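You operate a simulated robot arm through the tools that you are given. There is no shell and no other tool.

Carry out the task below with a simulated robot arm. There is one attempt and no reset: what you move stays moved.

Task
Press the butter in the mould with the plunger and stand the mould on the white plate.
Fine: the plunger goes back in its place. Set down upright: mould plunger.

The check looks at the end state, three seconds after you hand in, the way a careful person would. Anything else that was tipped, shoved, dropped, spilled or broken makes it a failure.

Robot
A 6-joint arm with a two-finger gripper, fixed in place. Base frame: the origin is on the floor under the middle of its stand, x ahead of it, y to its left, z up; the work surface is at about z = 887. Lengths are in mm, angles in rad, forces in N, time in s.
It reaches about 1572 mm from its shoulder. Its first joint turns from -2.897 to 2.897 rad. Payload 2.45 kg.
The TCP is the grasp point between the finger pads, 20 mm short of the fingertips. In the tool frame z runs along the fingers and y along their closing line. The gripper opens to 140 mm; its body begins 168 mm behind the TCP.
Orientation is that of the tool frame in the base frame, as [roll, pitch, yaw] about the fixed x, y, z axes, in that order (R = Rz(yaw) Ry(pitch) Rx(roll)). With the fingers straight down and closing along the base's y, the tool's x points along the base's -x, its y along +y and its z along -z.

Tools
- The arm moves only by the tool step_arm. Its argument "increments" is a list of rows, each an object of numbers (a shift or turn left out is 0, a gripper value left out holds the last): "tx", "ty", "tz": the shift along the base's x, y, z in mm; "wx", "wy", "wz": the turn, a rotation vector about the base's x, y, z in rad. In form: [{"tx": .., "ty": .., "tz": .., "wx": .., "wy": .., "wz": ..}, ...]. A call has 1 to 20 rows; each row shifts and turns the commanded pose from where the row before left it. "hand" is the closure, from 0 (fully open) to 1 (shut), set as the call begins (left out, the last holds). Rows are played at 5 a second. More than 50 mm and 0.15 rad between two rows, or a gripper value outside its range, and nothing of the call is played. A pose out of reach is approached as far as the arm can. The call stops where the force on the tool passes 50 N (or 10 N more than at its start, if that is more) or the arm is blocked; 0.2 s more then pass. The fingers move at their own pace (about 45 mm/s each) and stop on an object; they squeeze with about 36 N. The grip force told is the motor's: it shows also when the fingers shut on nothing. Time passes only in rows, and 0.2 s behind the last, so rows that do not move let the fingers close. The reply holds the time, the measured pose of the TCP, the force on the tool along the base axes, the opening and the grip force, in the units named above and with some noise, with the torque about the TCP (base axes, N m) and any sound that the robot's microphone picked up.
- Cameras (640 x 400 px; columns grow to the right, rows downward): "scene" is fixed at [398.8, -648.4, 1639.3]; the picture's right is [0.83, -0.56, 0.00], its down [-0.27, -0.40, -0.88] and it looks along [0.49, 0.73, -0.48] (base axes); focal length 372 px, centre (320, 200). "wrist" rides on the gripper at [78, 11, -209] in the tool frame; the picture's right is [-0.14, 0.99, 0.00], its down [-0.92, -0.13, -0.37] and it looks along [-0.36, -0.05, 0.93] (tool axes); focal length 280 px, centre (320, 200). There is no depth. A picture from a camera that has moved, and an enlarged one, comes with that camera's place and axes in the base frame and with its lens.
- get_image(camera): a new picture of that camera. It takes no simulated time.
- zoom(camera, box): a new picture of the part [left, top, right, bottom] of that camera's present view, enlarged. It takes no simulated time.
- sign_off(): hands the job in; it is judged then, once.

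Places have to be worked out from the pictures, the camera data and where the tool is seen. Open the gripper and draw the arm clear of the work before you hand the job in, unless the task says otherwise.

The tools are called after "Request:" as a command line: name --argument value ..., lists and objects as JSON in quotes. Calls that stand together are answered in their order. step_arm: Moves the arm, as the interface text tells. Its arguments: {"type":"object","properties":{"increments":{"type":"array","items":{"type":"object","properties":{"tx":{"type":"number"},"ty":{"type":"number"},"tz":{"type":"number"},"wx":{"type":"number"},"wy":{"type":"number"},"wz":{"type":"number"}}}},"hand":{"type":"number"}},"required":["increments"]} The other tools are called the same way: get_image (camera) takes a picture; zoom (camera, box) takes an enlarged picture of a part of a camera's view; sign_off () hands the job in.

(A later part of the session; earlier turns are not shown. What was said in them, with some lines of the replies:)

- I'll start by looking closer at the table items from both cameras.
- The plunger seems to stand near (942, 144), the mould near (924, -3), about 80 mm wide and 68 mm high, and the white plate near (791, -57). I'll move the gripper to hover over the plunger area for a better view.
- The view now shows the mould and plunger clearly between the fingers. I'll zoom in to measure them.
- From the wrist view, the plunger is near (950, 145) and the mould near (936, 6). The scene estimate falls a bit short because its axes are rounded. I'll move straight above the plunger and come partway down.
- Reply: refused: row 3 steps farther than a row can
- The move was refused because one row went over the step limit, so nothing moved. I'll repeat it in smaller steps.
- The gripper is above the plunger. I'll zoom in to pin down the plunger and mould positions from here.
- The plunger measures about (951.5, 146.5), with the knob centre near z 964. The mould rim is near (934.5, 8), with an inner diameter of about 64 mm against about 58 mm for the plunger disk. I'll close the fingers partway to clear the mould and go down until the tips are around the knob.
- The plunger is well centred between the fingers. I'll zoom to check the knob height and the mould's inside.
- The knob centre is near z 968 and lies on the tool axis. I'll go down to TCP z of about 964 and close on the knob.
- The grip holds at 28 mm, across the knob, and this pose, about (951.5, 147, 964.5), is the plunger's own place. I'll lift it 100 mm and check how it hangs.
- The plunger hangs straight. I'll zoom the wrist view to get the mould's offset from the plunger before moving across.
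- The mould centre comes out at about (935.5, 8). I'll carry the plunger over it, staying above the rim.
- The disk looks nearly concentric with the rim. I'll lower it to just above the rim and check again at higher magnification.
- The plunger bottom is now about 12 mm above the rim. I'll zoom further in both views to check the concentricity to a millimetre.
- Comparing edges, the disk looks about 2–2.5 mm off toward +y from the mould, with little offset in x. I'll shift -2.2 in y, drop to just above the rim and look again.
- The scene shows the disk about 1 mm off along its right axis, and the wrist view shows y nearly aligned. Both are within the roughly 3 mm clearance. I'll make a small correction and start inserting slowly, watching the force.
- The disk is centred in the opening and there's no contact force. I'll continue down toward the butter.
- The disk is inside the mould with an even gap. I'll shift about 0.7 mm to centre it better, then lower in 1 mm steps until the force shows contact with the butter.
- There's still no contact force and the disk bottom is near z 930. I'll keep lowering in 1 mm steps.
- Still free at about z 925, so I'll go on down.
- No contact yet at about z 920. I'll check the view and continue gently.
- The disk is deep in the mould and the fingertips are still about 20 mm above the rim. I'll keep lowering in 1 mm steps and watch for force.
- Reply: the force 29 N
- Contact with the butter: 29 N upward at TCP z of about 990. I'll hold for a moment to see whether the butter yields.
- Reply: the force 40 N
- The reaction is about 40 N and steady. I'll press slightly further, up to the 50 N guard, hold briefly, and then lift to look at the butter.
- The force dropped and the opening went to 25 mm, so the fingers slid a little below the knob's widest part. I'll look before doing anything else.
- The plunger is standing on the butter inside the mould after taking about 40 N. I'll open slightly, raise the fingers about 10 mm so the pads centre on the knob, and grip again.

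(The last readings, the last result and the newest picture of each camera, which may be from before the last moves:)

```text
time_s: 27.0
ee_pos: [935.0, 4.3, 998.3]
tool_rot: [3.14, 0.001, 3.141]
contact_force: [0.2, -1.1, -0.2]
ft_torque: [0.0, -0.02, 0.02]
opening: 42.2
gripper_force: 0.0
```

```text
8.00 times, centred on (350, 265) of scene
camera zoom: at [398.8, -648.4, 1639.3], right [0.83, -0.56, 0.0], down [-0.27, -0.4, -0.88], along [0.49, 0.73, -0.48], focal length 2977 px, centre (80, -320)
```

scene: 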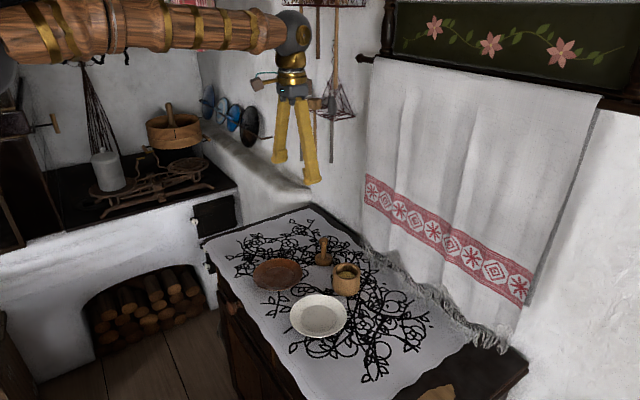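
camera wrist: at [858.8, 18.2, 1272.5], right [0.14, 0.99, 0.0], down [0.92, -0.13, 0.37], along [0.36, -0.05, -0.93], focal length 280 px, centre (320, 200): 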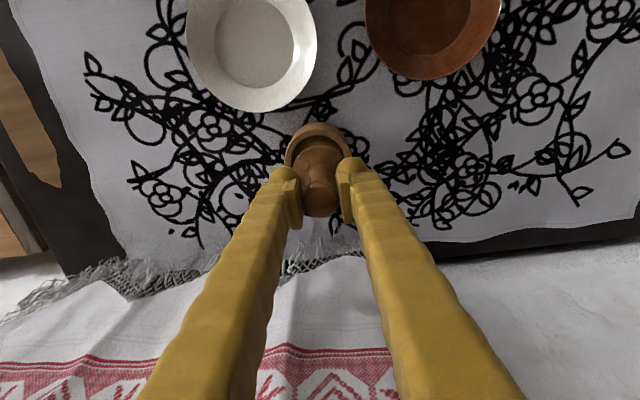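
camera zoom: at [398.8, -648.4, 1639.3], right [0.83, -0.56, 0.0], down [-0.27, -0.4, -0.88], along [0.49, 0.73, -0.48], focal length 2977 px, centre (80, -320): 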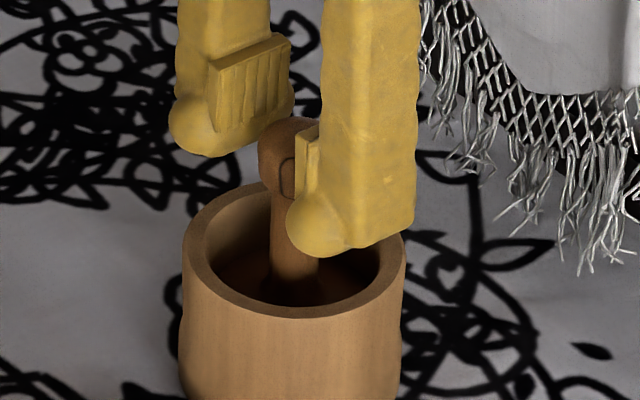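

The knob is now level with the pads and the plunger is upright. I'll grip again and then lift it clear of the mould to look at the butter.

Request:
step_arm --increments '[{}, {}, {}, {}]' --hand 1

Request:
step_arm --increments '[{"tz": 2}, {"tz": 3}, {"tz": 5}, {"tz": 5}, {"tz": 5}, {}]' --hand 1

Request:
zoom --camera "scene" --box '[325, 240, 375, 290]'

```text
time_s: 28.0
ee_pos: [934.7, 5.9, 998.6]
tool_rot: [3.14, 0.0, 3.14]
contact_force: [-0.1, -0.5, -0.5]
ft_torque: [-0.02, 0.01, 0.0]
opening: 27.8
gripper_force: 36.4
```

```text
time_s: 29.4
ee_pos: [935.3, 4.9, 1017.9]
tool_rot: [3.14, 0.0, -3.142]
contact_force: [0.7, 0.1, -1.4]
ft_torque: [-0.05, -0.01, 0.0]
opening: 27.9
gripper_force: 36.2
```

```text
8.00 times, centred on (350, 265) of scene
camera zoom: at [398.8, -648.4, 1639.3], right [0.83, -0.56, 0.0], down [-0.27, -0.4, -0.88], along [0.49, 0.73, -0.48], focal length 2977 px, centre (80, -320)
```

zoom: 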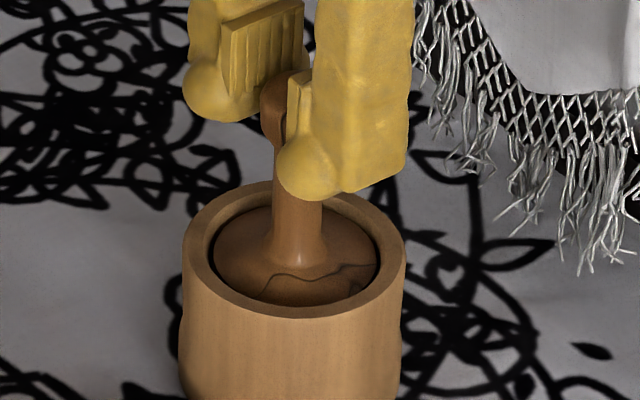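

The mould stays put and the plunger rises freely. I'll lift it completely clear and look at the butter.

Request:
step_arm --increments '[{"tz": 6}, {"tz": 6}, {"tz": 8}, {"tz": 15}, {"tz": 20}, {"tz": 15}, {}]' --hand 1

Request:
zoom --camera "scene" --box '[310, 225, 390, 295]'

Request:
get_image --camera "wrist"

```text
time_s: 31.0
ee_pos: [936.3, 5.3, 1086.3]
tool_rot: [-3.142, 0.0, -3.141]
contact_force: [0.0, 0.4, -1.4]
ft_torque: [0.0, 0.01, -0.01]
opening: 27.8
gripper_force: 35.9
```

```text
5.71 times, centred on (350, 260) of scene
camera zoom: at [398.8, -648.4, 1639.3], right [0.83, -0.56, 0.0], down [-0.27, -0.4, -0.88], along [0.49, 0.73, -0.48], focal length 2126 px, centre (149, -143)
```

zoom: 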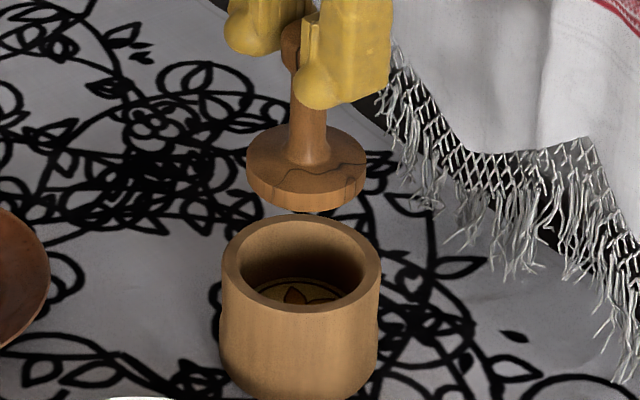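

```text
taken
camera wrist: at [858.0, 16.4, 1295.6], right [0.14, 0.99, 0.0], down [0.92, -0.13, 0.37], along [0.36, -0.05, -0.93], focal length 280 px, centre (320, 200)
```

wrist: 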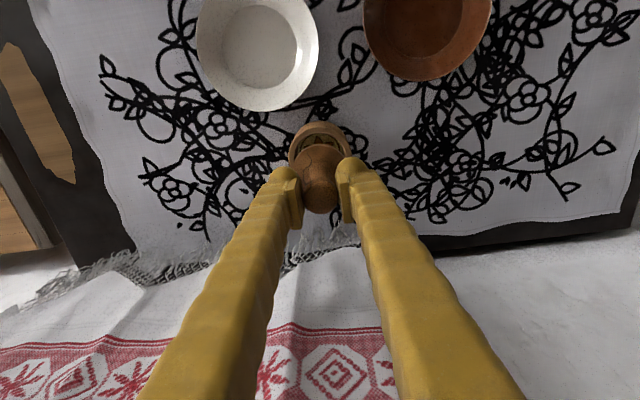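

The butter is now flat and carries the plunger's imprint, so the pressing worked. I'll zoom once for confirmation and to see how the plunger sits in the grip before carrying it back.

Request:
zoom --camera "scene" --box '[335, 260, 365, 285]'

Request:
zoom --camera "wrist" --box '[270, 110, 370, 230]'

Request:
zoom --camera "wrist" --box '[280, 120, 360, 170]'

```text
16.00 times, centred on (350, 272) of scene
camera zoom: at [398.8, -648.4, 1639.3], right [0.83, -0.56, 0.0], down [-0.27, -0.4, -0.88], along [0.49, 0.73, -0.48], focal length 5954 px, centre (-160, -960)
```

zoom: 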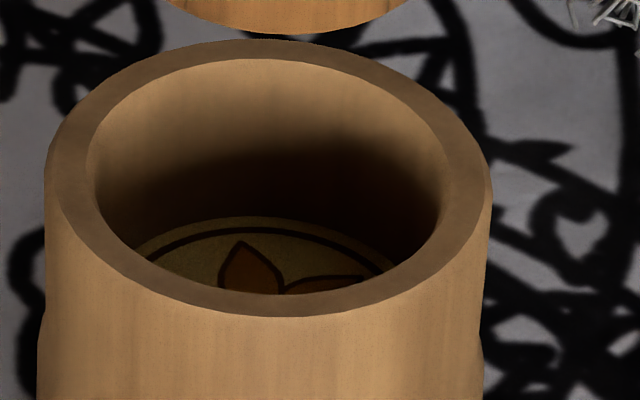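

```text
3.33 times, centred on (320, 170) of wrist
camera zoom: at [858.0, 16.4, 1295.6], right [0.14, 0.99, 0.0], down [0.92, -0.13, 0.37], along [0.36, -0.05, -0.93], focal length 935 px, centre (320, 300)
```

zoom: 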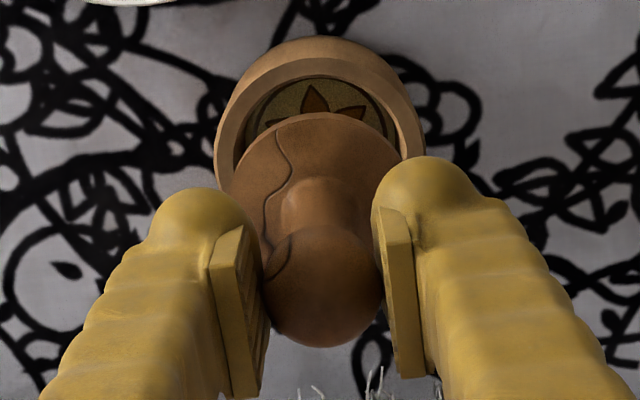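

```text
8.00 times, centred on (320, 145) of wrist
camera zoom: at [858.0, 16.4, 1295.6], right [0.14, 0.99, 0.0], down [0.92, -0.13, 0.37], along [0.36, -0.05, -0.93], focal length 2243 px, centre (320, 640)
```

zoom: 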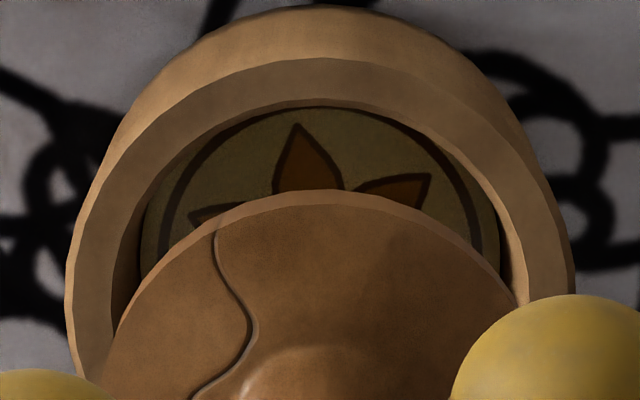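

The flower imprint is clear. I'll carry the plunger back to its original spot, TCP (951.8, 147), at this height.

Request:
step_arm --increments '[{"tx": 4, "ty": 30}, {"tx": 4, "ty": 35}, {"tx": 4, "ty": 35}, {"tx": 4.4, "ty": 30}, {"ty": 11}, {}, {"tz": -20}, {"tz": -25}, {"tz": -25}, {"tz": -20}, {}, {}]' --hand 1

Request:
zoom --camera "scene" --box '[290, 215, 380, 295]'

Request:
get_image --camera "wrist"

```text
time_s: 33.6
ee_pos: [952.6, 148.1, 997.9]
tool_rot: [3.142, 0.001, -3.141]
contact_force: [0.7, -1.3, -0.2]
ft_torque: [0.02, 0.01, 0.0]
opening: 27.5
gripper_force: 35.9
```

```text
5.00 times, centred on (335, 255) of scene
camera zoom: at [398.8, -648.4, 1639.3], right [0.83, -0.56, 0.0], down [-0.27, -0.4, -0.88], along [0.49, 0.73, -0.48], focal length 1860 px, centre (245, -75)
```

zoom: 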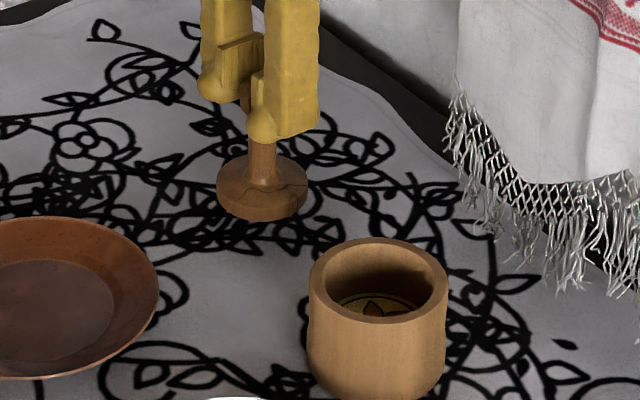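

```text
taken
camera wrist: at [874.3, 159.0, 1207.0], right [0.14, 0.99, 0.0], down [0.92, -0.13, 0.37], along [0.37, -0.05, -0.93], focal length 280 px, centre (320, 200)
```

wrist: 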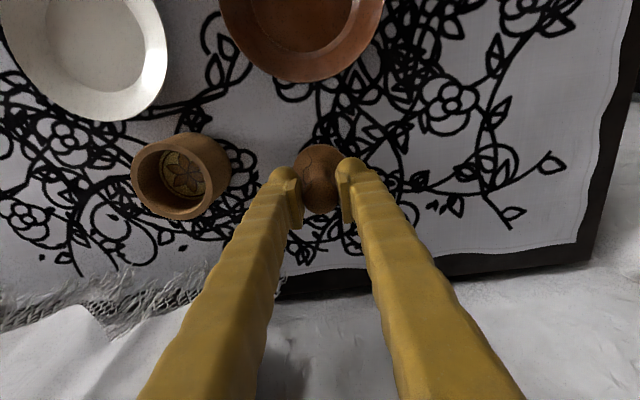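

The plunger is back above its spot, about 26 mm off the cloth. I'll lower most of the way and then feel for contact in 1 mm steps.

Request:
step_arm --increments '[{"tz": -6}, {"tz": -6}, {"tz": -5}, {"tz": -2}, {"tz": -1}, {}]' --hand 1

Request:
step_arm --increments '[{"tz": -1}, {"tz": -1}, {"tz": -1}, {}]' --hand 1

Request:
zoom --camera "scene" --box '[290, 215, 380, 295]'

```text
time_s: 35.0
ee_pos: [952.0, 145.3, 976.8]
tool_rot: [-3.141, -0.001, 3.141]
contact_force: [-0.9, 0.1, -0.2]
ft_torque: [0.0, 0.01, 0.0]
opening: 27.7
gripper_force: 35.8
```

```text
time_s: 36.0
ee_pos: [950.9, 145.6, 975.1]
tool_rot: [-3.141, -0.001, 3.141]
contact_force: [0.2, -0.2, -0.1]
ft_torque: [0.01, -0.01, 0.01]
opening: 27.5
gripper_force: 36.1
```

```text
5.00 times, centred on (335, 255) of scene
camera zoom: at [398.8, -648.4, 1639.3], right [0.83, -0.56, 0.0], down [-0.27, -0.4, -0.88], along [0.49, 0.73, -0.48], focal length 1860 px, centre (245, -75)
```

zoom: 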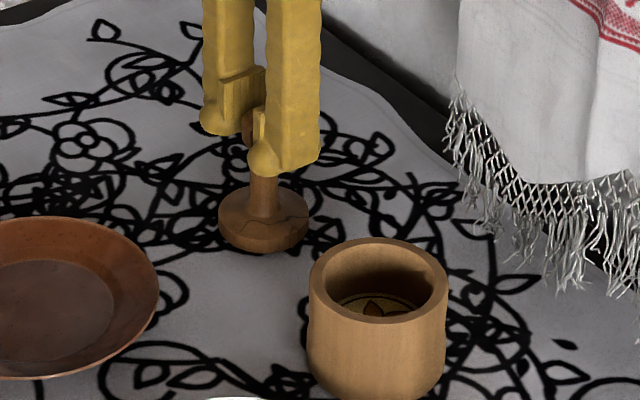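

The disk matches its original left/right position (columns 218–308) and is about 3 mm above the cloth. I'll continue in 1 mm steps until there's a slight contact force.

Request:
step_arm --increments '[{"tz": -1}, {"tz": -1}, {}]' --hand 1

Request:
step_arm --increments '[{"tz": -0.7}, {}]' --hand 1

```text
time_s: 36.8
ee_pos: [951.7, 145.9, 972.4]
tool_rot: [3.141, 0.001, -3.141]
contact_force: [-0.6, 0.3, -0.8]
ft_torque: [-0.02, 0.01, -0.06]
opening: 27.5
gripper_force: 36.3
```

```text
time_s: 37.4
ee_pos: [951.4, 145.9, 971.0]
tool_rot: [3.14, 0.001, 3.142]
contact_force: [0.2, -0.1, 0.7]
ft_torque: [-0.01, -0.01, 0.0]
opening: 27.9
gripper_force: 36.0
```

The force has just turned from -0.8 to +0.7, which may be the first touch. One more half-millimetre step should confirm it.

Request:
step_arm --increments '[{"tz": -0.5}, {}]' --hand 1

Request:
zoom --camera "scene" --box '[290, 215, 380, 295]'

```text
time_s: 38.0
ee_pos: [952.0, 146.8, 972.3]
tool_rot: [3.141, -0.001, 3.141]
contact_force: [-3.7, 0.4, 7.6]
ft_torque: [0.0, 0.2, 0.05]
opening: 27.6
gripper_force: 36.3
```

```text
5.00 times, centred on (335, 255) of scene
camera zoom: at [398.8, -648.4, 1639.3], right [0.83, -0.56, 0.0], down [-0.27, -0.4, -0.88], along [0.49, 0.73, -0.48], focal length 1860 px, centre (245, -75)
```

zoom: 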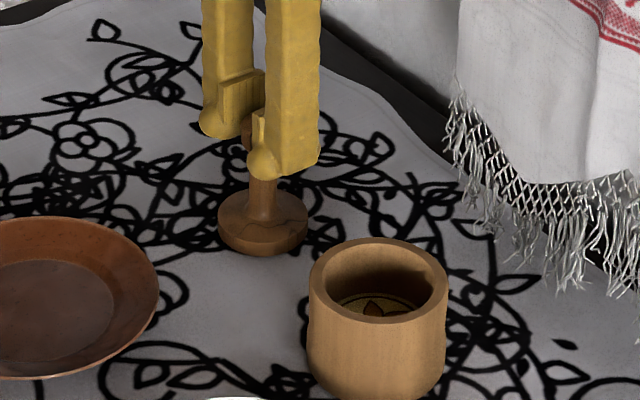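

The plunger is standing on the cloth with 7.6 N of contact. I'll release it and rise straight up.

Request:
step_arm --increments '[{}, {}, {}, {}]' --hand 0.6

Request:
step_arm --increments '[{"tz": 5}, {"tz": 10}, {"tz": 20}, {"tz": 30}, {"tz": 30}, {"tz": 30}, {}]' --hand 0.6

Request:
get_image --camera "wrist"

Request:
zoom --camera "scene" --box '[280, 225, 380, 305]'

```text
time_s: 39.0
ee_pos: [952.4, 147.4, 971.1]
tool_rot: [3.141, -0.001, 3.142]
contact_force: [-0.5, 0.3, -0.2]
ft_torque: [-0.02, 0.01, 0.02]
opening: 55.9
gripper_force: 0.0
```

```text
time_s: 40.6
ee_pos: [951.9, 145.3, 1096.1]
tool_rot: [3.14, -0.001, -3.141]
contact_force: [0.3, -0.1, -0.5]
ft_torque: [0.0, 0.01, -0.05]
opening: 56.2
gripper_force: 0.1
```

```text
taken
camera wrist: at [873.9, 156.1, 1305.4], right [0.14, 0.99, 0.0], down [0.92, -0.13, 0.37], along [0.36, -0.05, -0.93], focal length 280 px, centre (320, 200)
```

wrist: 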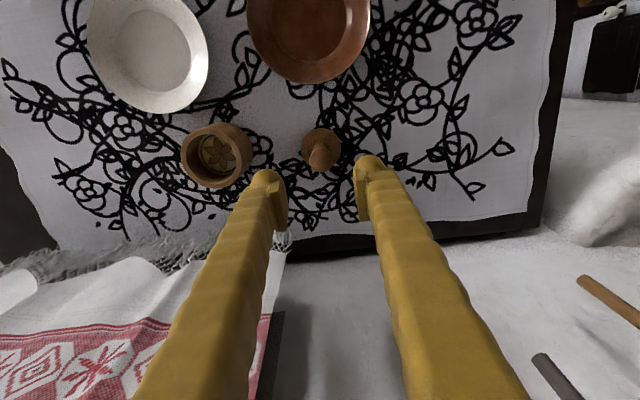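

```text
5.00 times, centred on (330, 265) of scene
camera zoom: at [398.8, -648.4, 1639.3], right [0.83, -0.56, 0.0], down [-0.27, -0.4, -0.88], along [0.49, 0.73, -0.48], focal length 1860 px, centre (270, -125)
```

zoom: 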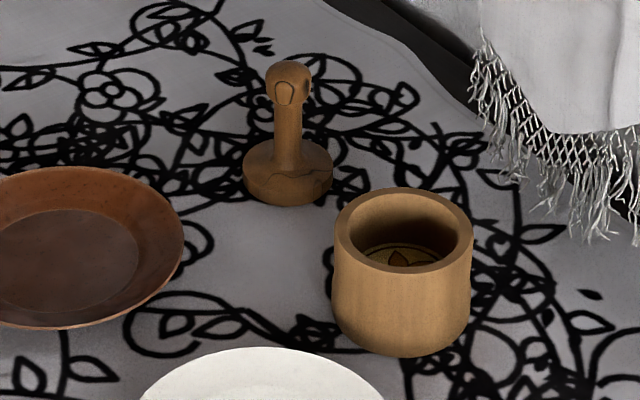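

The plunger is back upright in its place and the mould hasn't moved. Before picking up the mould I'll hover over the white plate, fingers open, to locate its centre exactly.

Request:
step_arm --increments '[{"tx": -25, "ty": -33}, {"tx": -26, "ty": -34}, {"tx": -26, "ty": -34}, {"tx": -26, "ty": -34}, {"tx": -26, "ty": -33}, {"tx": -25.8, "ty": -33}, {}, {}]' --hand 0.1

Request:
get_image --camera "wrist"

Request:
zoom --camera "wrist" --box '[255, 95, 385, 225]'

Request:
zoom --camera "scene" --box '[270, 270, 370, 350]'

```text
time_s: 42.4
ee_pos: [797.8, -55.2, 1094.0]
tool_rot: [3.141, -0.001, -3.141]
contact_force: [0.1, 0.6, -0.1]
ft_torque: [-0.02, 0.0, 0.01]
opening: 126.4
gripper_force: 0.0
```

```text
taken
camera wrist: at [720.5, -44.8, 1302.8], right [0.14, 0.99, 0.0], down [0.92, -0.13, 0.37], along [0.37, -0.05, -0.93], focal length 280 px, centre (320, 200)
```

wrist: 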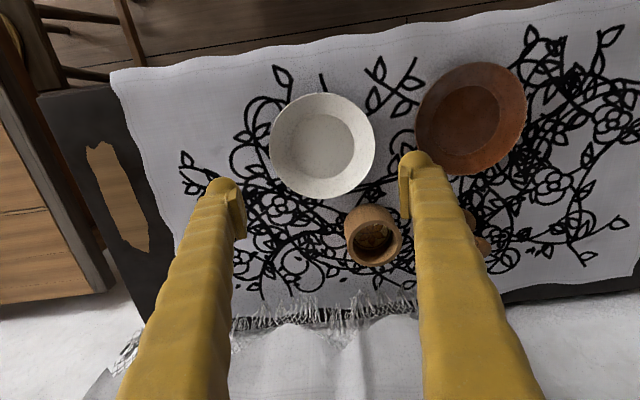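

```text
3.08 times, centred on (320, 160) of wrist
camera zoom: at [720.5, -44.8, 1302.8], right [0.14, 0.99, 0.0], down [0.92, -0.13, 0.37], along [0.37, -0.05, -0.93], focal length 863 px, centre (320, 323)
```

zoom: 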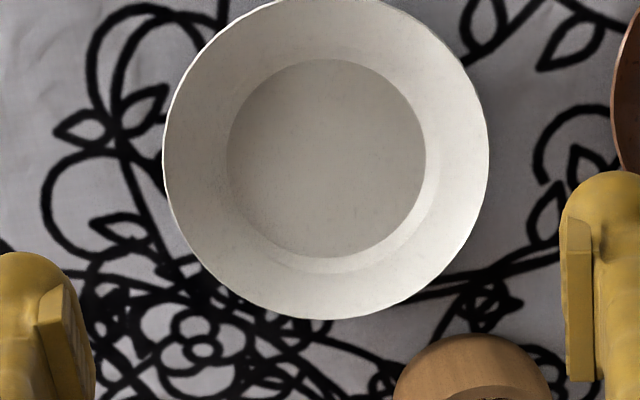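

```text
5.00 times, centred on (320, 310) of scene
camera zoom: at [398.8, -648.4, 1639.3], right [0.83, -0.56, 0.0], down [-0.27, -0.4, -0.88], along [0.49, 0.73, -0.48], focal length 1860 px, centre (320, -350)
```

zoom: 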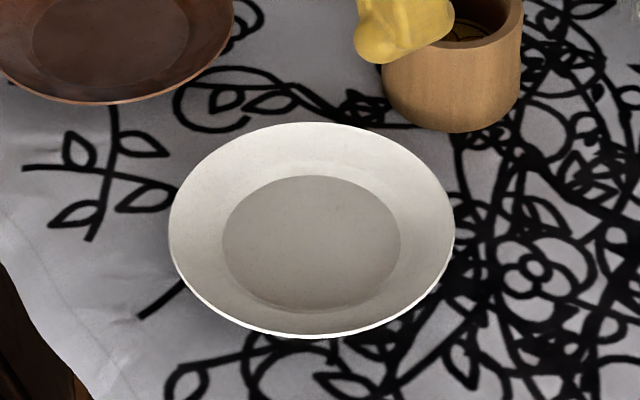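

The plate centre works out at about (797, -51.5), with a flat about 95 mm wide and a rim only about 10 mm above it. I'll go above the mould at about (935.4, 6) with a 110 mm opening.

Request:
step_arm --increments '[{"tx": 34, "ty": 15}, {"tx": 34, "ty": 15}, {"tx": 35, "ty": 15}, {"tx": 35.4, "ty": 15}, {}, {"tz": -25}, {"tz": -25}, {"tz": -25}, {}, {}]' --hand 0.21

Request:
get_image --camera "wrist"

Request:
zoom --camera "wrist" --box '[240, 110, 400, 230]'

Request:
zoom --camera "scene" --box '[290, 205, 400, 305]'

```text
time_s: 44.6
ee_pos: [934.9, 5.6, 1021.7]
tool_rot: [3.14, 0.001, -3.141]
contact_force: [0.5, -0.4, -0.2]
ft_torque: [-0.02, 0.0, -0.02]
opening: 110.8
gripper_force: 0.0
```

```text
taken
camera wrist: at [857.0, 16.7, 1230.7], right [0.14, 0.99, 0.0], down [0.92, -0.13, 0.37], along [0.37, -0.05, -0.93], focal length 280 px, centre (320, 200)
```

wrist: 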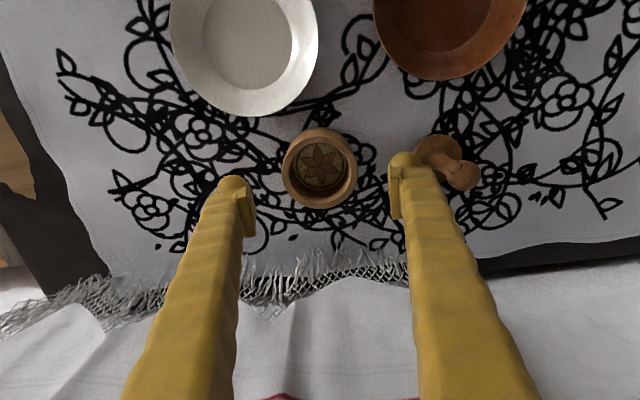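

```text
3.33 times, centred on (320, 170) of wrist
camera zoom: at [857.0, 16.7, 1230.7], right [0.14, 0.99, 0.0], down [0.92, -0.13, 0.37], along [0.37, -0.05, -0.93], focal length 935 px, centre (320, 300)
```

zoom: 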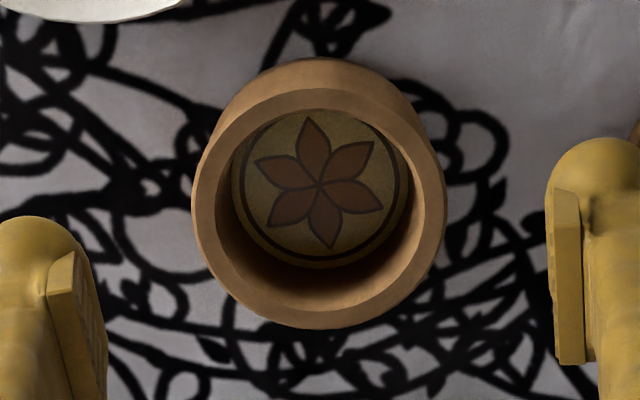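

```text
4.00 times, centred on (345, 255) of scene
camera zoom: at [398.8, -648.4, 1639.3], right [0.83, -0.56, 0.0], down [-0.27, -0.4, -0.88], along [0.49, 0.73, -0.48], focal length 1488 px, centre (220, -20)
```

zoom: 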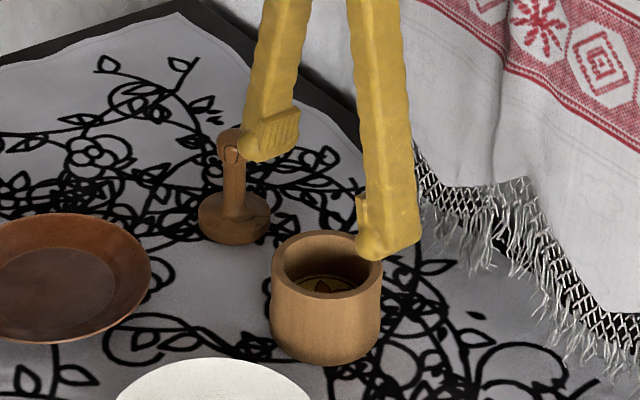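

The mould is centred between the fingers and the flower imprint is complete. I'll lower to TCP z of about 936, leaving the tips 29 mm above the table, and close on the mould.

Request:
step_arm --increments '[{"tx": 0.5, "tz": -20}, {"tz": -20}, {"tz": -20}, {"tz": -14}, {"tz": -10}, {}]' --hand 0.21

Request:
step_arm --increments '[{}, {}, {}, {}, {}]' --hand 0.7

Request:
get_image --camera "wrist"

Request:
zoom --camera "scene" --box '[290, 205, 400, 305]'

```text
time_s: 46.0
ee_pos: [934.6, 4.0, 937.5]
tool_rot: [3.141, 0.0, -3.141]
contact_force: [-0.5, -0.7, 0.6]
ft_torque: [-0.05, -0.01, 0.02]
opening: 110.7
gripper_force: 0.1
```

```text
time_s: 47.2
ee_pos: [934.6, 4.8, 936.7]
tool_rot: [-3.141, 0.0, 3.141]
contact_force: [1.1, 0.7, 0.6]
ft_torque: [0.02, 0.03, -0.02]
opening: 85.3
gripper_force: 36.2
```

```text
taken
camera wrist: at [857.4, 15.2, 1146.1], right [0.14, 0.99, 0.0], down [0.92, -0.13, 0.37], along [0.37, -0.05, -0.93], focal length 280 px, centre (320, 200)
```

wrist: 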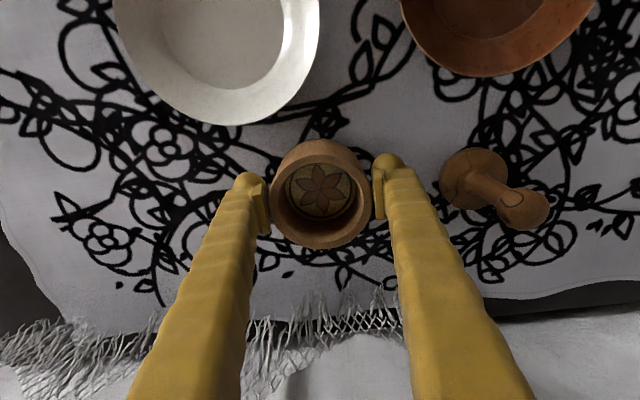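

```text
4.00 times, centred on (345, 255) of scene
camera zoom: at [398.8, -648.4, 1639.3], right [0.83, -0.56, 0.0], down [-0.27, -0.4, -0.88], along [0.49, 0.73, -0.48], focal length 1488 px, centre (220, -20)
```

zoom: 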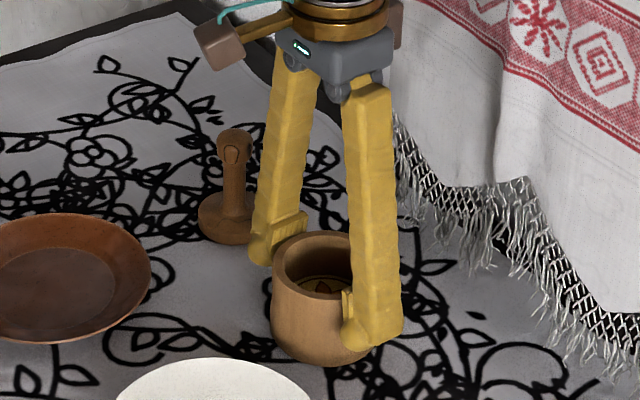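

The grip holds at 85 mm with 36 N, with the pads on the mould's sides. I'll lift 15 mm and check that it comes up level.

Request:
step_arm --increments '[{"tz": 3}, {"tz": 5}, {"tz": 7}, {}]' --hand 0.7

Request:
zoom --camera "scene" --box '[290, 205, 400, 305]'

Request:
get_image --camera "wrist"

```text
time_s: 48.2
ee_pos: [935.1, 5.1, 952.3]
tool_rot: [-3.141, 0.0, -3.141]
contact_force: [0.0, -0.3, -2.3]
ft_torque: [-0.02, 0.0, 0.01]
opening: 85.0
gripper_force: 35.8
```

```text
4.00 times, centred on (345, 255) of scene
camera zoom: at [398.8, -648.4, 1639.3], right [0.83, -0.56, 0.0], down [-0.27, -0.4, -0.88], along [0.49, 0.73, -0.48], focal length 1488 px, centre (220, -20)
```

zoom: 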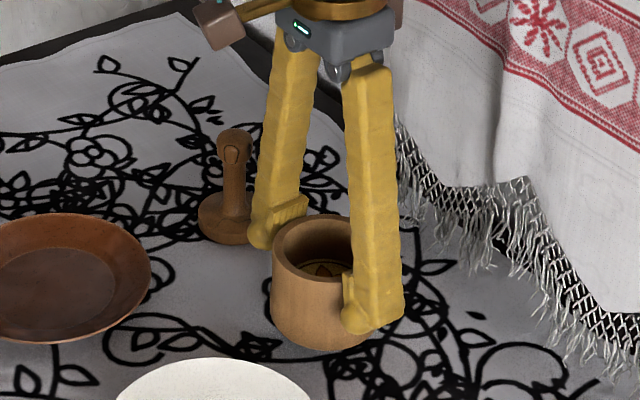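

```text
taken
camera wrist: at [857.4, 15.6, 1161.2], right [0.14, 0.99, 0.0], down [0.92, -0.13, 0.37], along [0.36, -0.05, -0.93], focal length 280 px, centre (320, 200)
```

wrist: 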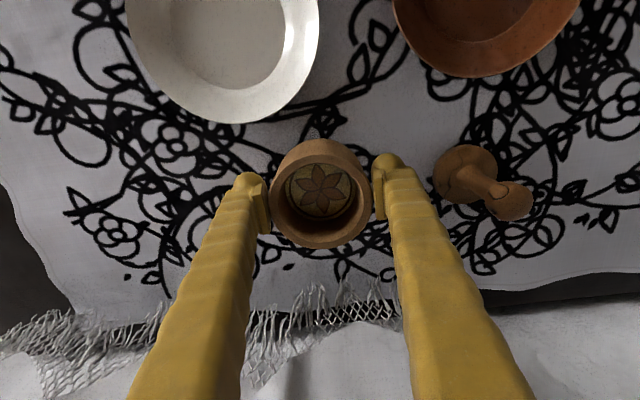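

The mould comes up level, weighing about 2.3 N. I'll raise it further and carry it over the white plate's centre.

Request:
step_arm --increments '[{"tz": 15}, {"tz": 20}, {"tz": 15}, {"tx": -28, "ty": -11.5}, {"tx": -28, "ty": -11.5}, {"tx": -28, "ty": -11.5}, {"tx": -28, "ty": -11.5}, {"tx": -26.9, "ty": -11.5}, {}, {}]' --hand 0.7

Request:
get_image --camera "wrist"

Request:
zoom --camera "wrist" --box '[240, 80, 400, 240]'

Request:
zoom --camera "scene" --box '[265, 250, 375, 350]'

```text
time_s: 50.4
ee_pos: [795.9, -51.9, 1003.7]
tool_rot: [3.141, 0.002, 3.141]
contact_force: [-0.2, -0.5, -2.7]
ft_torque: [0.01, 0.0, 0.0]
opening: 85.2
gripper_force: 35.7
```

```text
taken
camera wrist: at [718.4, -42.2, 1212.3], right [0.14, 0.99, 0.0], down [0.92, -0.13, 0.37], along [0.36, -0.05, -0.93], focal length 280 px, centre (320, 200)
```

wrist: 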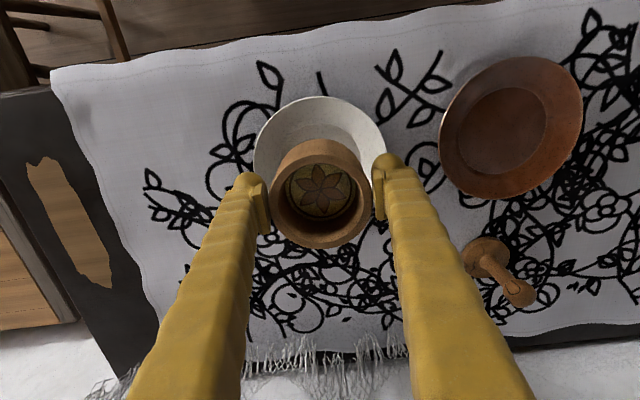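

```text
2.50 times, centred on (320, 160) of wrist
camera zoom: at [718.4, -42.2, 1212.3], right [0.14, 0.99, 0.0], down [0.92, -0.13, 0.37], along [0.36, -0.05, -0.93], focal length 701 px, centre (320, 300)
```

zoom: 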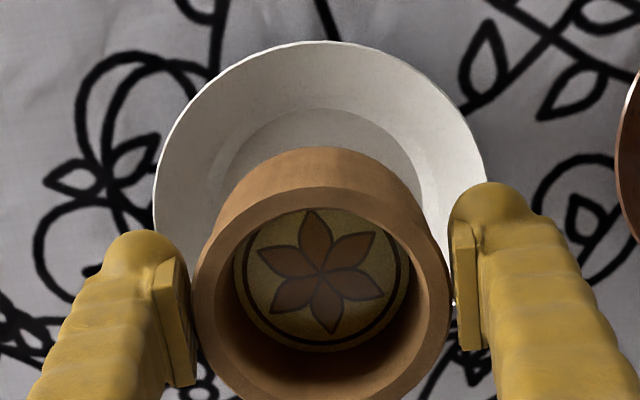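

```text
4.00 times, centred on (320, 300) of scene
camera zoom: at [398.8, -648.4, 1639.3], right [0.83, -0.56, 0.0], down [-0.27, -0.4, -0.88], along [0.49, 0.73, -0.48], focal length 1488 px, centre (320, -200)
```

zoom: 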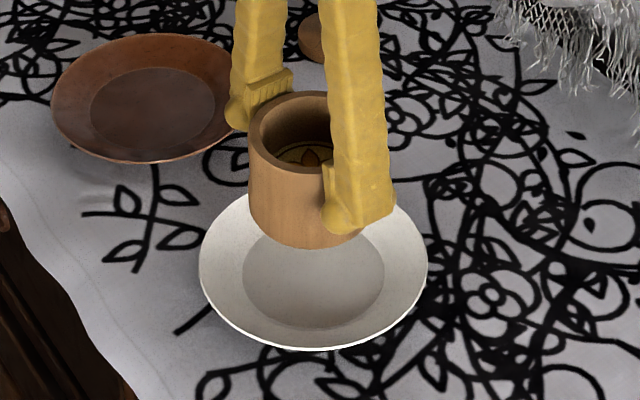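

The mould hangs over the plate and y looks aligned. I'll zoom in to check the x alignment against the plate's flat before lowering.

Request:
zoom --camera "scene" --box '[300, 260, 360, 310]'

Request:
zoom --camera "wrist" --box '[250, 90, 390, 190]'

Request:
zoom --camera "wrist" --box '[250, 150, 390, 270]'

```text
8.00 times, centred on (330, 285) of scene
camera zoom: at [398.8, -648.4, 1639.3], right [0.83, -0.56, 0.0], down [-0.27, -0.4, -0.88], along [0.49, 0.73, -0.48], focal length 2977 px, centre (240, -480)
```

zoom: 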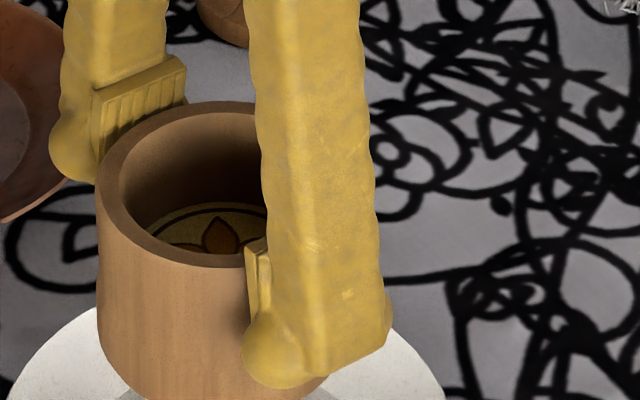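

```text
4.00 times, centred on (320, 140) of wrist
camera zoom: at [718.4, -42.2, 1212.3], right [0.14, 0.99, 0.0], down [0.92, -0.13, 0.37], along [0.36, -0.05, -0.93], focal length 1122 px, centre (320, 440)
```

zoom: 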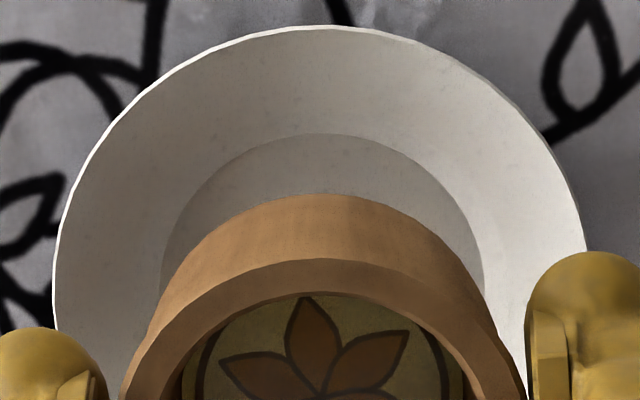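

```text
3.33 times, centred on (320, 210) of wrist
camera zoom: at [718.4, -42.2, 1212.3], right [0.14, 0.99, 0.0], down [0.92, -0.13, 0.37], along [0.36, -0.05, -0.93], focal length 935 px, centre (320, 167)
```

zoom: 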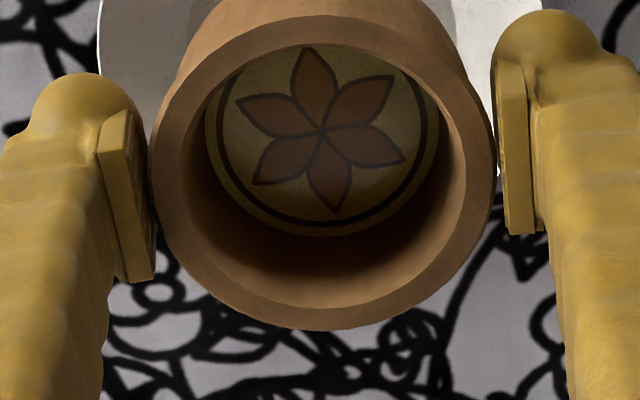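

Mould and plate centres agree within about 1.5 mm, and the flat leaves several millimetres of margin. I'll nudge +0.7 mm in x and lower it to about 15 mm above the flat.

Request:
step_arm --increments '[{"tx": 0.7}, {"tz": -12}, {"tz": -12}, {"tz": -12}, {"tz": -8}, {}, {}]' --hand 0.7

Request:
zoom --camera "scene" --box '[275, 265, 365, 345]'

Request:
zoom --camera "wrist" --box '[230, 70, 410, 200]'

```text
time_s: 52.0
ee_pos: [797.1, -51.1, 958.0]
tool_rot: [3.141, -0.001, -3.142]
contact_force: [-0.8, 0.6, -2.3]
ft_torque: [0.02, 0.04, 0.0]
opening: 85.1
gripper_force: 36.2
```

```text
5.00 times, centred on (320, 305) of scene
camera zoom: at [398.8, -648.4, 1639.3], right [0.83, -0.56, 0.0], down [-0.27, -0.4, -0.88], along [0.49, 0.73, -0.48], focal length 1860 px, centre (320, -325)
```

zoom: 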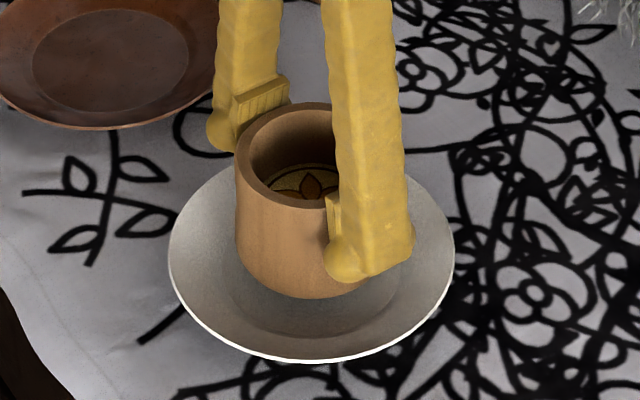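

```text
3.08 times, centred on (320, 135) of wrist
camera zoom: at [720.4, -41.5, 1167.6], right [0.14, 0.99, 0.0], down [0.92, -0.13, 0.37], along [0.37, -0.05, -0.93], focal length 863 px, centre (320, 400)
```

zoom: 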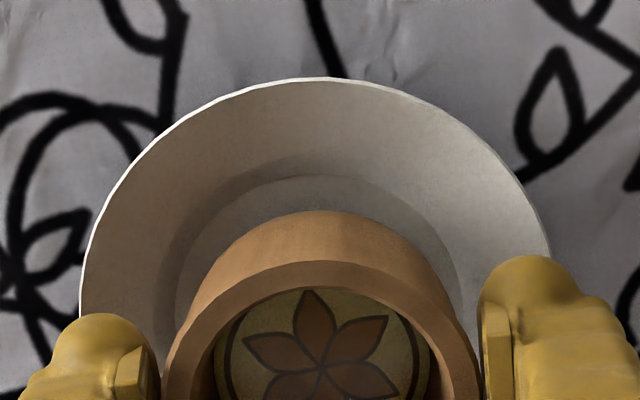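

The mould is well inside the plate's flat in both views. I'll lower the remaining distance in small steps until contact.

Request:
step_arm --increments '[{"tz": -3}, {"tz": -3}, {"tz": -2}, {"tz": -1}, {"tz": -1}, {}]' --hand 0.7

Request:
step_arm --increments '[{"tz": -1}, {"tz": -1}, {}]' --hand 0.7

```text
time_s: 53.4
ee_pos: [797.7, -52.1, 948.5]
tool_rot: [-3.141, 0.0, 3.141]
contact_force: [-0.1, 1.5, -2.0]
ft_torque: [0.03, 0.01, 0.02]
opening: 85.1
gripper_force: 36.6
```

```text
time_s: 54.2
ee_pos: [798.9, -51.5, 946.7]
tool_rot: [3.141, 0.0, 3.141]
contact_force: [-0.2, 0.7, -2.6]
ft_torque: [-0.02, -0.01, 0.04]
opening: 85.1
gripper_force: 36.0
```

No contact yet at TCP z of about 945, so I'll continue in 1 mm steps.

Request:
step_arm --increments '[{"tz": -1}, {"tz": -1}, {}]' --hand 0.7

Request:
zoom --camera "scene" --box '[275, 265, 365, 345]'

```text
time_s: 55.0
ee_pos: [797.8, -52.7, 944.9]
tool_rot: [-3.141, 0.0, 3.141]
contact_force: [0.6, 0.2, -1.9]
ft_torque: [0.02, 0.03, -0.01]
opening: 84.9
gripper_force: 36.0
```

```text
5.00 times, centred on (320, 305) of scene
camera zoom: at [398.8, -648.4, 1639.3], right [0.83, -0.56, 0.0], down [-0.27, -0.4, -0.88], along [0.49, 0.73, -0.48], focal length 1860 px, centre (320, -325)
```

zoom: 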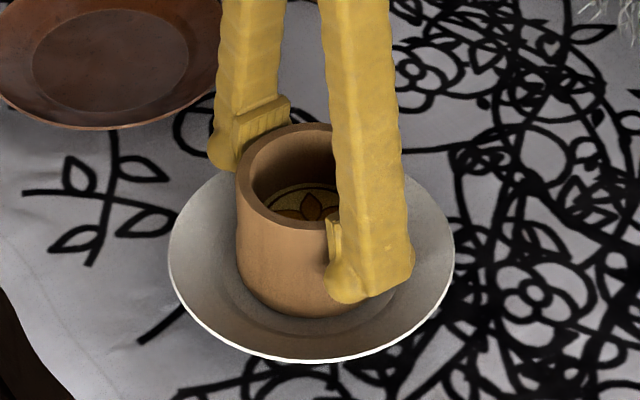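

The mould is just above the flat. I'll continue one millimetre at a time.

Request:
step_arm --increments '[{"tz": -1}, {}]' --hand 0.7

Request:
step_arm --increments '[{"tz": -0.7}, {}]' --hand 0.7

```text
time_s: 55.6
ee_pos: [799.5, -51.6, 943.8]
tool_rot: [-3.142, 0.001, 3.141]
contact_force: [-1.3, -0.9, -0.7]
ft_torque: [0.01, -0.01, 0.02]
opening: 84.7
gripper_force: 36.0
```

```text
time_s: 56.2
ee_pos: [798.3, -50.8, 944.0]
tool_rot: [-3.14, 0.001, 3.14]
contact_force: [0.6, 4.8, 14.6]
ft_torque: [0.17, 0.07, 0.01]
opening: 84.9
gripper_force: 36.1
```

Contact is at 14.6 N, so the mould is sitting on the plate's flat. I'll ease off slightly and then open the fingers.

Request:
step_arm --increments '[{"tz": 0.4}, {}]' --hand 0.7

Request:
step_arm --increments '[{}, {}, {}, {}]' --hand 0.22

Request:
get_image --camera "wrist"

Request:
zoom --camera "scene" --box '[275, 265, 365, 345]'

```text
time_s: 56.8
ee_pos: [798.2, -51.8, 942.6]
tool_rot: [3.14, 0.002, 3.141]
contact_force: [7.2, 2.9, 16.9]
ft_torque: [0.09, -0.25, 0.0]
opening: 84.7
gripper_force: 35.8
```

```text
time_s: 57.8
ee_pos: [798.1, -51.9, 942.9]
tool_rot: [-3.141, 0.001, -3.141]
contact_force: [0.4, 0.0, 0.9]
ft_torque: [0.04, 0.02, 0.04]
opening: 109.0
gripper_force: 0.1
```

```text
taken
camera wrist: at [720.0, -41.6, 1152.0], right [0.14, 0.99, 0.0], down [0.92, -0.13, 0.37], along [0.36, -0.05, -0.93], focal length 280 px, centre (320, 200)
```

wrist: 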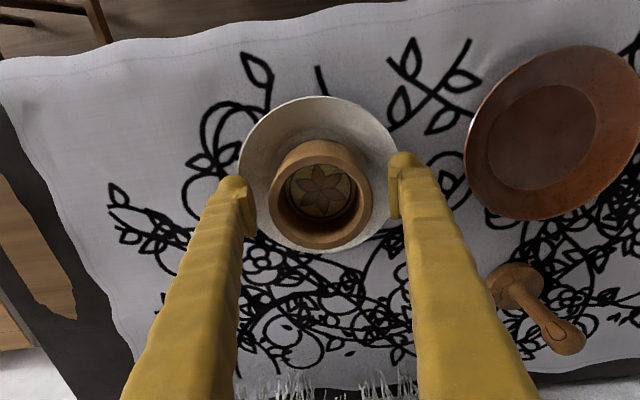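

```text
5.00 times, centred on (320, 305) of scene
camera zoom: at [398.8, -648.4, 1639.3], right [0.83, -0.56, 0.0], down [-0.27, -0.4, -0.88], along [0.49, 0.73, -0.48], focal length 1860 px, centre (320, -325)
```

zoom: 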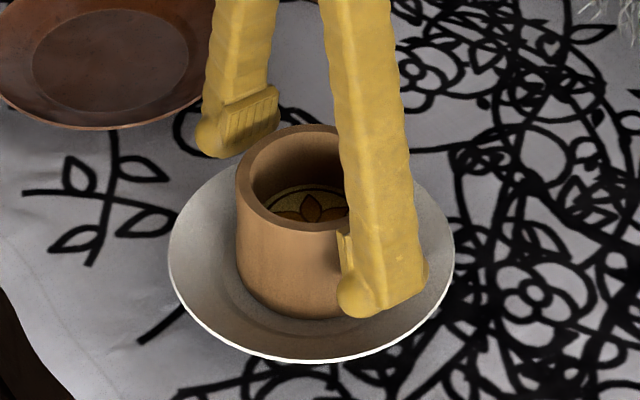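

The mould stands free on the plate. I'll rise straight up, pull the arm back, and then inspect everything.

Request:
step_arm --increments '[{"tz": 10}, {"tz": 20}, {"tz": 30}, {"tz": 40}, {"tz": 40}, {"tz": 40}, {"tz": 40}, {"tz": 40}, {}]' --hand 0.22

Request:
step_arm --increments '[{"tx": -20, "ty": 40}, {"tx": -20, "ty": 40}, {"tx": -20, "ty": 40}, {"tx": -20, "ty": 40}, {"tx": -20, "ty": 40}, {"tx": -10, "ty": 40}, {"ty": 40}, {"ty": 40}, {}]' --hand 0

Request:
get_image --camera "scene"

Request:
zoom --camera "scene" --box '[240, 225, 400, 345]'

Request:
get_image --camera "wrist"

```text
time_s: 59.8
ee_pos: [795.9, -51.4, 1202.6]
tool_rot: [3.141, -0.001, 3.141]
contact_force: [-0.3, 0.6, -0.9]
ft_torque: [-0.04, 0.01, 0.0]
opening: 109.0
gripper_force: 0.0
```

```text
time_s: 61.8
ee_pos: [686.9, 268.7, 1203.7]
tool_rot: [3.141, 0.0, -3.141]
contact_force: [0.7, -0.3, 0.9]
ft_torque: [-0.02, 0.01, 0.02]
opening: 139.8
gripper_force: 0.1
```

```text
taken
```

scene: 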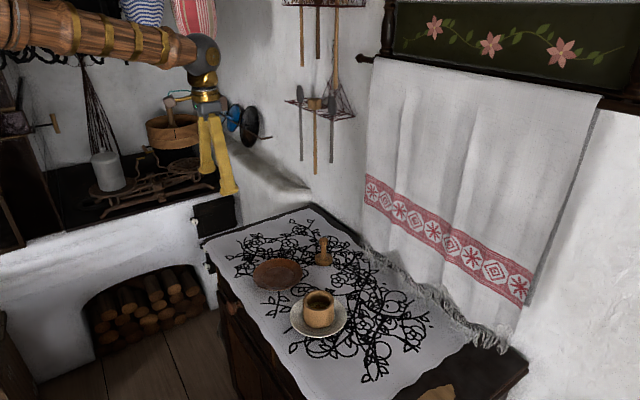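

```text
3.33 times, centred on (320, 285) of scene
camera zoom: at [398.8, -648.4, 1639.3], right [0.83, -0.56, 0.0], down [-0.27, -0.4, -0.88], along [0.49, 0.73, -0.48], focal length 1240 px, centre (320, -83)
```

zoom: 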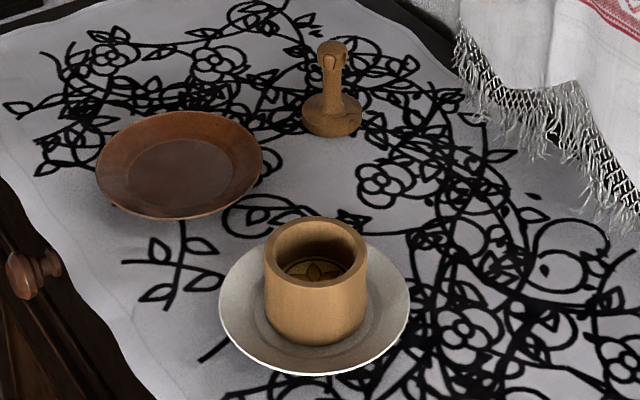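

```text
taken
camera wrist: at [608.1, 279.5, 1412.9], right [0.14, 0.99, 0.0], down [0.92, -0.13, 0.37], along [0.37, -0.05, -0.93], focal length 280 px, centre (320, 200)
```

wrist: 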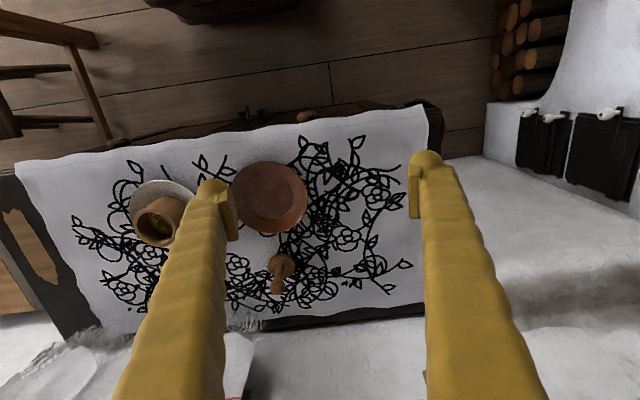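

Everything looks in order. I'll take one close zoom to confirm the mould sits level on the flat.

Request:
zoom --camera "scene" --box '[285, 280, 355, 345]'

Request:
zoom --camera "wrist" --box '[110, 160, 310, 310]'

```text
6.15 times, centred on (320, 312) of scene
camera zoom: at [398.8, -648.4, 1639.3], right [0.83, -0.56, 0.0], down [-0.27, -0.4, -0.88], along [0.49, 0.73, -0.48], focal length 2290 px, centre (320, -492)
```

zoom: 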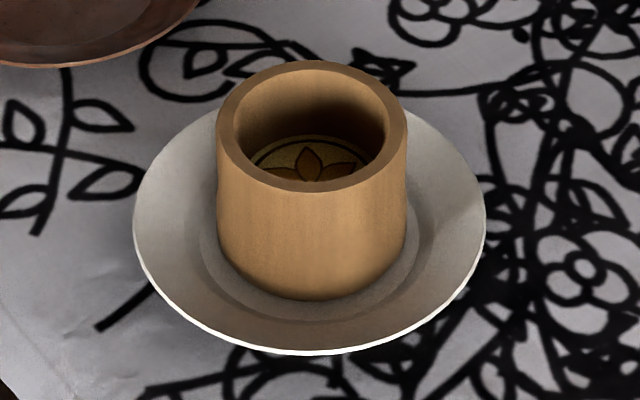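

```text
2.67 times, centred on (210, 235) of wrist
camera zoom: at [608.1, 279.5, 1412.9], right [0.14, 0.99, 0.0], down [0.92, -0.13, 0.37], along [0.37, -0.05, -0.93], focal length 748 px, centre (613, 107)
```

zoom: 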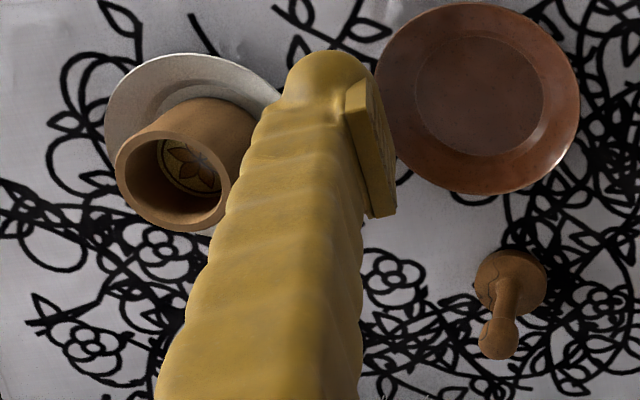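

The butter is pressed with the imprint, the mould stands level in the middle of the white plate, and the plunger is upright in its original place. The gripper is open and clear, so I'm handing the job in.

Request:
sign_off

```text
The job is handed in.
```

The butter is pressed, and the mould is standing level in the middle of the white plate. The plunger is back upright in its original place, though turned slightly from how it stood before.

- **Pressing:** the plunger pushed on the butter with about 40 N. The fingers then slipped a little on the knob, so I took a fresh grip before lifting it out. The butter is now flat and shows the full flower imprint.
- **Rest of the table:** the final pictures show nothing else tipped or moved. The gripper is open and the arm is drawn back from the work.

The job is handed in; I haven't seen the check's result.
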